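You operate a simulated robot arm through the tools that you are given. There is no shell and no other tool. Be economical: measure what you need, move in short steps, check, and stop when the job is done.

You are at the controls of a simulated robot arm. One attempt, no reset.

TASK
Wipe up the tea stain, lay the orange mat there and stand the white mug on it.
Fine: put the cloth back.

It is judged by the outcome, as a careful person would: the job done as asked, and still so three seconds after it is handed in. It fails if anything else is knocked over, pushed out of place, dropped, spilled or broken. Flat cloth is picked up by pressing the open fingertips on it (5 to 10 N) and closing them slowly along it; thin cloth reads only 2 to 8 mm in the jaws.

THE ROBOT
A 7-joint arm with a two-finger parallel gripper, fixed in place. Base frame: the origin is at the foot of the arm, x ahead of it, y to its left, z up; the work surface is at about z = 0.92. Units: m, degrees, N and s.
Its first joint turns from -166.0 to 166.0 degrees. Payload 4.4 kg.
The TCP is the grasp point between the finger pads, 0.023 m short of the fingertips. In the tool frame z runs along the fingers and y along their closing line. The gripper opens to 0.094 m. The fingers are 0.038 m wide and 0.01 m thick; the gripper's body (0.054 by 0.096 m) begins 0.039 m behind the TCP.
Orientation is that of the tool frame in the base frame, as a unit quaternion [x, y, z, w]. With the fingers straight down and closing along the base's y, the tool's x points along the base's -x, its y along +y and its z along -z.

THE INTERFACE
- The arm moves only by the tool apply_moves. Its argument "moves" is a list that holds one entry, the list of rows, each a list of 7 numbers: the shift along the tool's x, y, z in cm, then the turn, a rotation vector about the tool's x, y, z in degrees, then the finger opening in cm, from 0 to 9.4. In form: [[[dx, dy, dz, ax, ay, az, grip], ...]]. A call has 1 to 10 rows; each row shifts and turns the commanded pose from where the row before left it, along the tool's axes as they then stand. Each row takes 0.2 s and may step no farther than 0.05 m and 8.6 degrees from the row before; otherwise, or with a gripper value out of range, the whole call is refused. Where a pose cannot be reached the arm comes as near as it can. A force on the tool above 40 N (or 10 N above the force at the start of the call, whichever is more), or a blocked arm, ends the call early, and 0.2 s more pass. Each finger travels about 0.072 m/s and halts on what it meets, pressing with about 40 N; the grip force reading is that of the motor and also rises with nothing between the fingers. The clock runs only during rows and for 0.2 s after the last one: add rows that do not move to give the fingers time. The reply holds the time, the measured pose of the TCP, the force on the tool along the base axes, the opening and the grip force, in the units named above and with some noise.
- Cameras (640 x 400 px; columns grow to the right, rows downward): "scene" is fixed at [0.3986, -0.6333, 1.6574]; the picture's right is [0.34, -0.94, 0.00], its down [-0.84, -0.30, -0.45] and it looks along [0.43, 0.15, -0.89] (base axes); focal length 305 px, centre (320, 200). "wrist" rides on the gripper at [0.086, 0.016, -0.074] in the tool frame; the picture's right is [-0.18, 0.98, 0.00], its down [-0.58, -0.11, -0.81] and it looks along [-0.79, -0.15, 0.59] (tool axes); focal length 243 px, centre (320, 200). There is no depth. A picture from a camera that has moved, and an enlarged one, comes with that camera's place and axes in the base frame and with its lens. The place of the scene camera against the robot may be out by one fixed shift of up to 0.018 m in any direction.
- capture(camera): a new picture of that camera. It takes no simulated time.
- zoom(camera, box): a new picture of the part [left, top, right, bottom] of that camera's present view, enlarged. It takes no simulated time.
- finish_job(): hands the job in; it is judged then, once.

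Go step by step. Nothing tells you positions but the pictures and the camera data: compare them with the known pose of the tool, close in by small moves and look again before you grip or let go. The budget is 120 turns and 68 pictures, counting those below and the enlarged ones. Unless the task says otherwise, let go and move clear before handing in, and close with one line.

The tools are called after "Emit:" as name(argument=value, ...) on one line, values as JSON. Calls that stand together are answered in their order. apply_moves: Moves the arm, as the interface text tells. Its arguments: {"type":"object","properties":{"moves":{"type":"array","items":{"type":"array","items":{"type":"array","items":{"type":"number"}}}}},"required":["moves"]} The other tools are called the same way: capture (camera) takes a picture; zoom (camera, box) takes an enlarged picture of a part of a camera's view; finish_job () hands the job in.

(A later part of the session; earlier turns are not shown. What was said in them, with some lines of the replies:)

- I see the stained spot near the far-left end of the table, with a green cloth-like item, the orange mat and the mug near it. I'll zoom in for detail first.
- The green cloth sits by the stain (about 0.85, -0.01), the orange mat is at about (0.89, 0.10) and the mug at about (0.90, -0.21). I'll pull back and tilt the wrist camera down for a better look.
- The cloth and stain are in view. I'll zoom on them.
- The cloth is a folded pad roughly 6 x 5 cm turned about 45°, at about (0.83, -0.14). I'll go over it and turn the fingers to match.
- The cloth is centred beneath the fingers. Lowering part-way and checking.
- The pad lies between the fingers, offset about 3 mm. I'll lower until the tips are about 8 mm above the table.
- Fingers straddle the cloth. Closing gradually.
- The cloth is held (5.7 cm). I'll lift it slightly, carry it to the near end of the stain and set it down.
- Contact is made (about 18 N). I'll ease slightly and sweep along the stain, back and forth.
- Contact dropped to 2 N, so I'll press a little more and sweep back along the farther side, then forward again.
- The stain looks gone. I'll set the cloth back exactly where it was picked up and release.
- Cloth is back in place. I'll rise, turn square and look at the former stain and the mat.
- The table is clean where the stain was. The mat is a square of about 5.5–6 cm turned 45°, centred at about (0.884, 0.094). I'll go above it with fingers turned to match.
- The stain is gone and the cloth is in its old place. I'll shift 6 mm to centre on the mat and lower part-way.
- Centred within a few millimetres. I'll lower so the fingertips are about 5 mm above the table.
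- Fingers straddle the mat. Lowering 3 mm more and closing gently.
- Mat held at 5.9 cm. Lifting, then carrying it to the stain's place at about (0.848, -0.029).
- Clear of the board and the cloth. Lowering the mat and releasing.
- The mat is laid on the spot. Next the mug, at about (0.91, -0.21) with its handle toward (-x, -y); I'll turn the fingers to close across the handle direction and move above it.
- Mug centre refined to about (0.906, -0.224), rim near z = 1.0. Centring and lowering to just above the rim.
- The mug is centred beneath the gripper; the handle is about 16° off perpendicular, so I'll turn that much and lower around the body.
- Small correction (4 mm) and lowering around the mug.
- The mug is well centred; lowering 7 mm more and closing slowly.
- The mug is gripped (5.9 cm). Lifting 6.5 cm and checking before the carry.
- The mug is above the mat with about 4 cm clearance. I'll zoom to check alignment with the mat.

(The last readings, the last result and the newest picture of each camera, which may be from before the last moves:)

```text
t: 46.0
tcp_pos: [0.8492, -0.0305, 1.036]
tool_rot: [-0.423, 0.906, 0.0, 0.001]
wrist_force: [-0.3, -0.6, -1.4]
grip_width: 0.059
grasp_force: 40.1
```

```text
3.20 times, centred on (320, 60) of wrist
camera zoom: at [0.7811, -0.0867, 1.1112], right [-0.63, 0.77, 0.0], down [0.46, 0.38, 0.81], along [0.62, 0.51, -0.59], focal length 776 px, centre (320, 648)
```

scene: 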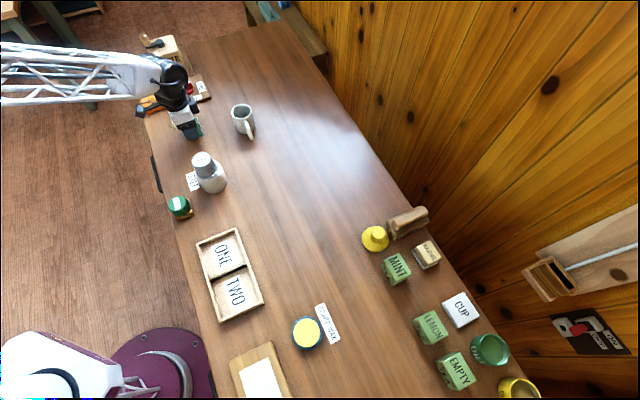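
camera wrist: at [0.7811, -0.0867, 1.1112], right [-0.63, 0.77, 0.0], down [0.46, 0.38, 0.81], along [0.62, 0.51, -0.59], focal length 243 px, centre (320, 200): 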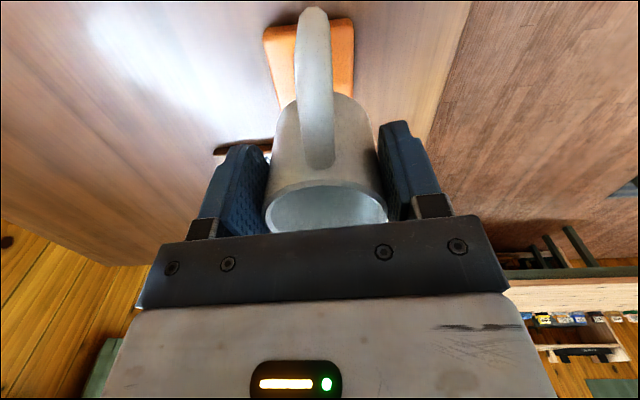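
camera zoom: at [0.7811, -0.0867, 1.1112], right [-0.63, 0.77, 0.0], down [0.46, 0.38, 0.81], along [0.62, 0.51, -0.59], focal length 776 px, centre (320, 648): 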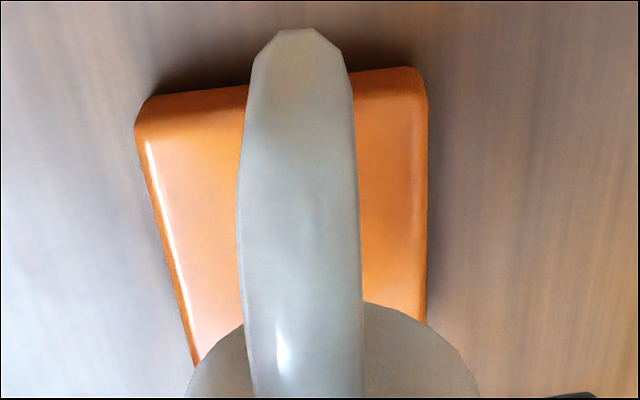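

Estimating from the rim size, the mug sits about 8 mm forward of the TCP, so I'll shift back 1 cm to centre it on the mat, then lower most of the way.

Emit:
apply_moves(moves=[[[1.0, -0.3, 0, 0, 0, 0, 4.5], [0, 0, 1.5, 0, 0, 0, 4.5], [0, 0, 1.2, 0, 0, 0, 4.5], [0, 0, 0.5, 0, 0, 0, 4.5], [0, 0, 0, 0, 0, 0, 4.5]]])

Emit:
zoom(camera="wrist", box=[220, 0, 420, 120])

Emit:
zoom(camera="scene", box=[130, 80, 230, 150])

```text
t: 47.2
tcp_pos: [0.8439, -0.0408, 1.0053]
tool_rot: [-0.423, 0.906, 0.0, 0.0]
wrist_force: [-0.2, -0.7, -1.3]
grip_width: 0.0593
grasp_force: 40.0
```

```text
3.20 times, centred on (320, 60) of wrist
camera zoom: at [0.7762, -0.0961, 1.0792], right [-0.63, 0.77, 0.0], down [0.46, 0.38, 0.81], along [0.62, 0.51, -0.59], focal length 776 px, centre (320, 648)
```

zoom: 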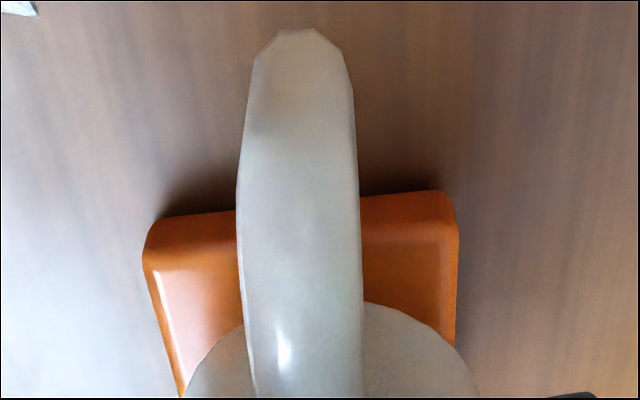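

```text
5.71 times, centred on (180, 115) of scene
camera zoom: at [0.3986, -0.6333, 1.6574], right [0.34, -0.94, 0.0], down [-0.84, -0.3, -0.45], along [0.43, 0.15, -0.89], focal length 1742 px, centre (1120, 686)
```

zoom: 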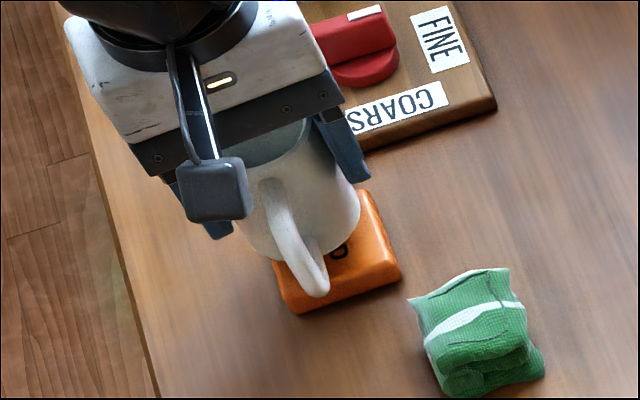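

The mug still looks some 6–7 mm toward +y from the mat's centre; correcting and looking again.

Emit:
apply_moves(moves=[[[0.5, -0.4, 0.3, 0, 0, 0, 4.5], [0, 0, 0.4, 0, 0, 0, 4.5], [0, 0, 0, 0, 0, 0, 4.5]]])

Emit:
zoom(camera="wrist", box=[220, 20, 420, 145])

Emit:
zoom(camera="scene", box=[150, 90, 214, 130])

```text
t: 48.0
tcp_pos: [0.8449, -0.0459, 0.9964]
tool_rot: [-0.422, 0.906, 0.0, 0.0]
wrist_force: [-0.4, -0.1, -2.8]
grip_width: 0.0588
grasp_force: 40.2
```

```text
3.20 times, centred on (320, 82) of wrist
camera zoom: at [0.7759, -0.1019, 1.0716], right [-0.63, 0.77, 0.0], down [0.46, 0.38, 0.81], along [0.62, 0.51, -0.59], focal length 776 px, centre (320, 576)
```

zoom: 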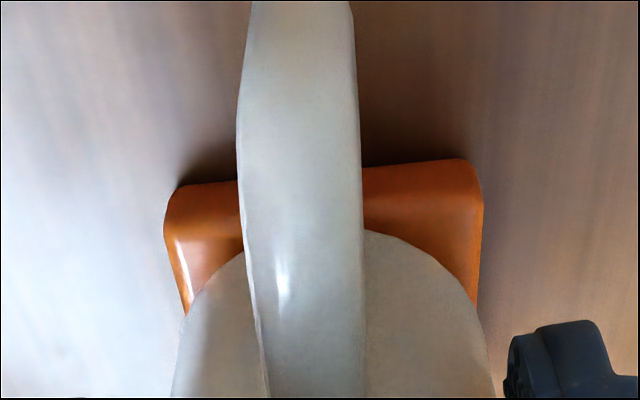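

```text
10.00 times, centred on (182, 110) of scene
camera zoom: at [0.3986, -0.6333, 1.6574], right [0.34, -0.94, 0.0], down [-0.84, -0.3, -0.45], along [0.43, 0.15, -0.89], focal length 3049 px, centre (1700, 1100)
```

zoom: 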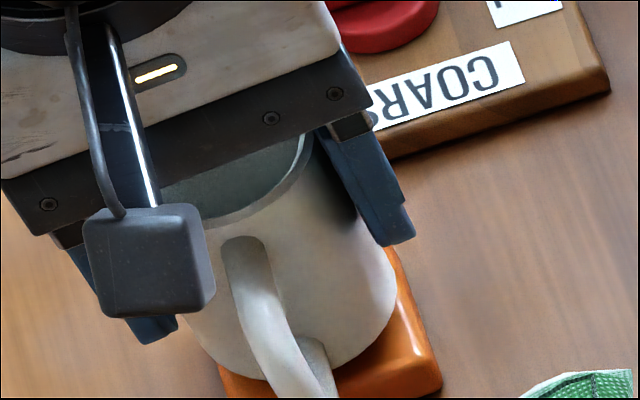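

Well aligned now. Lowering in small steps until contact.

Emit:
apply_moves(moves=[[[0, 0, 0.15, 0, 0, 0, 4.5], [0, 0, 0, 0, 0, 0, 4.5]]])

```text
t: 48.6
tcp_pos: [0.8447, -0.0455, 0.9961]
tool_rot: [-0.423, 0.906, 0.0, 0.0]
wrist_force: [1.2, -0.6, -1.9]
grip_width: 0.0588
grasp_force: 39.9
```

Emit:
apply_moves(moves=[[[0, 0, 0.2, 0, 0, 0, 4.5], [0, 0, 0, 0, 0, 0, 4.5]]])

```text
t: 49.2
tcp_pos: [0.8445, -0.046, 0.9945]
tool_rot: [-0.423, 0.906, 0.0, 0.0]
wrist_force: [-0.5, -0.6, -1.2]
grip_width: 0.0589
grasp_force: 40.5
```

Emit:
apply_moves(moves=[[[0, 0, 0.15, 0, 0, 0, 4.5], [0, 0, 0, 0, 0, 0, 4.5]]])

```text
t: 49.8
tcp_pos: [0.8443, -0.0458, 0.9921]
tool_rot: [-0.422, 0.907, 0.0, 0.001]
wrist_force: [-0.3, -1.0, -1.8]
grip_width: 0.0591
grasp_force: 40.5
```

Emit:
apply_moves(moves=[[[0, 0, 0.15, 0, 0, 0, 4.5], [0, 0, 0, 0, 0, 0, 4.5]]])

Emit:
zoom(camera="wrist", box=[220, 20, 420, 145])

```text
t: 50.4
tcp_pos: [0.8444, -0.0461, 0.9908]
tool_rot: [-0.423, 0.906, 0.0, 0.0]
wrist_force: [-0.1, 0.1, -0.7]
grip_width: 0.0589
grasp_force: 39.5
```

```text
3.20 times, centred on (320, 82) of wrist
camera zoom: at [0.776, -0.1021, 1.0658], right [-0.63, 0.77, 0.0], down [0.46, 0.38, 0.81], along [0.62, 0.51, -0.59], focal length 776 px, centre (320, 576)
```

zoom: 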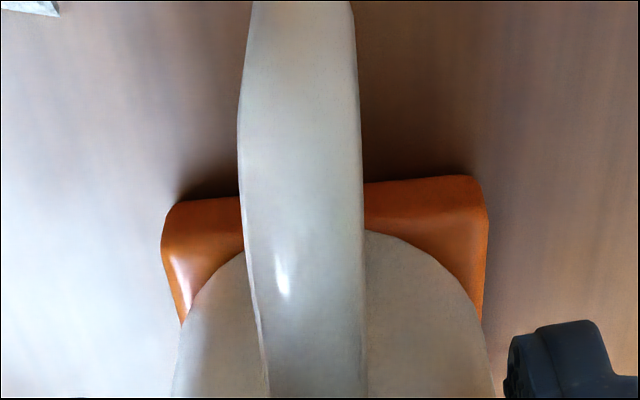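

Emit:
apply_moves(moves=[[[0, 0, 0.15, 0, 0, 0, 4.5], [0, 0, 0, 0, 0, 0, 4.5]]])

```text
t: 51.0
tcp_pos: [0.8445, -0.0456, 0.9898]
tool_rot: [-0.423, 0.906, 0.0, 0.001]
wrist_force: [-0.3, 0.0, -1.5]
grip_width: 0.059
grasp_force: 40.5
```

Emit:
apply_moves(moves=[[[-0.1, 0, 0.15, 0, 0, 0, 4.5], [0, 0, 0, 0, 0, 0, 4.5]]])

Emit:
zoom(camera="scene", box=[150, 100, 214, 140])

```text
t: 51.6
tcp_pos: [0.8448, -0.045, 0.989]
tool_rot: [-0.423, 0.906, -0.001, 0.001]
wrist_force: [-4.9, -4.7, 13.9]
grip_width: 0.0591
grasp_force: 40.0
```

```text
10.00 times, centred on (182, 120) of scene
camera zoom: at [0.3986, -0.6333, 1.6574], right [0.34, -0.94, 0.0], down [-0.84, -0.3, -0.45], along [0.43, 0.15, -0.89], focal length 3049 px, centre (1700, 1000)
```

zoom: 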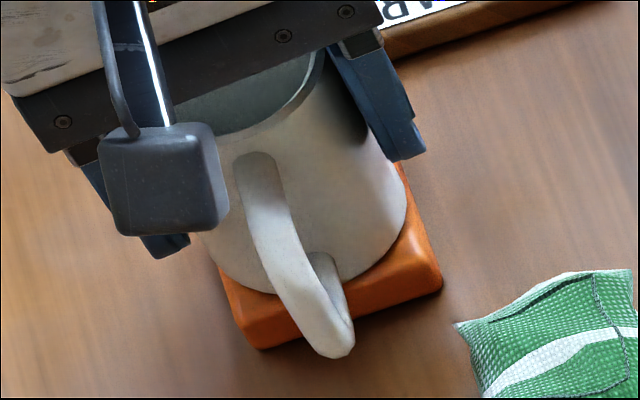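

Contact at about 14 N with the mug centred on the mat. Easing slightly, opening, and rising straight up.

Emit:
apply_moves(moves=[[[0, 0, -0.08, 0, 0, 0, 4.5], [0, 0, 0, 0, 0, 0, 6.1], [0, 0, 0, 0, 0, 0, 6.8], [0, 0, 0, 0, 0, 0, 7.8], [0, 0, 0, 0, 0, 0, 7.8], [0, 0, -1.5, 0, 0, 0, 7.8], [0, 0, -3, 0, 0, 0, 7.8], [0, 0, -4, 0, 0, 0, 7.8], [0, 0, -4, 0, 0, 0, 7.8], [0, 0, -4, 0, 0, 0, 7.8]]])

Emit:
capture(camera="scene")

Emit:
capture(camera="wrist")

```text
t: 53.8
tcp_pos: [0.8456, -0.0449, 1.1538]
tool_rot: [-0.423, 0.906, 0.0, 0.0]
wrist_force: [0.4, 0.2, -0.4]
grip_width: 0.0778
grasp_force: 0.0
```

```text
20 pictures are left
```

scene: 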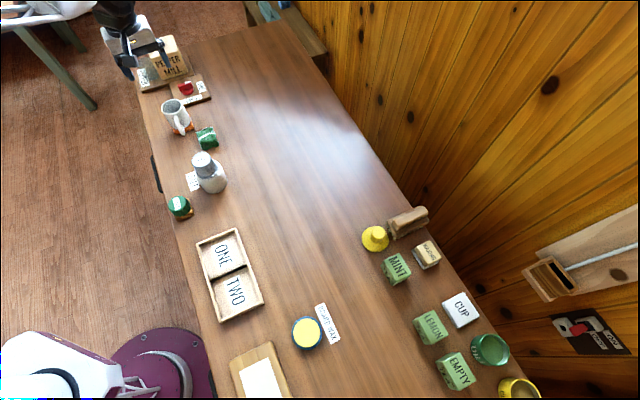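

```text
19 pictures are left
camera wrist: at [0.7773, -0.1015, 1.2289], right [-0.63, 0.77, 0.0], down [0.46, 0.38, 0.81], along [0.62, 0.51, -0.59], focal length 243 px, centre (320, 200)
```

wrist: 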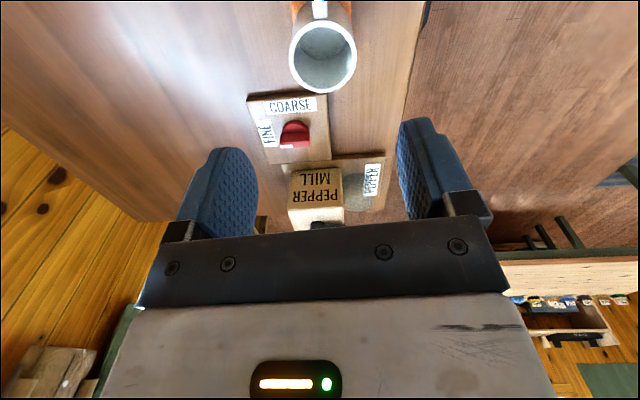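

Emit:
zoom(camera="scene", box=[130, 70, 258, 150])

```text
5.00 times, centred on (194, 110) of scene
camera zoom: at [0.3986, -0.6333, 1.6574], right [0.34, -0.94, 0.0], down [-0.84, -0.3, -0.45], along [0.43, 0.15, -0.89], focal length 1524 px, centre (950, 650)
```

zoom: 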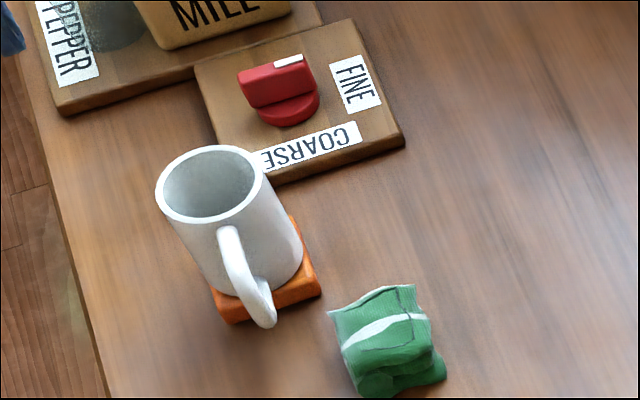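

The table is clean, the mug stands upright on the orange mat, the cloth is back where it was, and the gripper is clear. Handing in.

Emit:
finish_job()

```text
The job is handed in.
```

The tea stain is wiped up, the orange mat lies where it was with the white mug standing on it, and the green cloth is back in its place. I read "Fine:" as part of the cloth instruction and left the COARSE/FINE knob alone.
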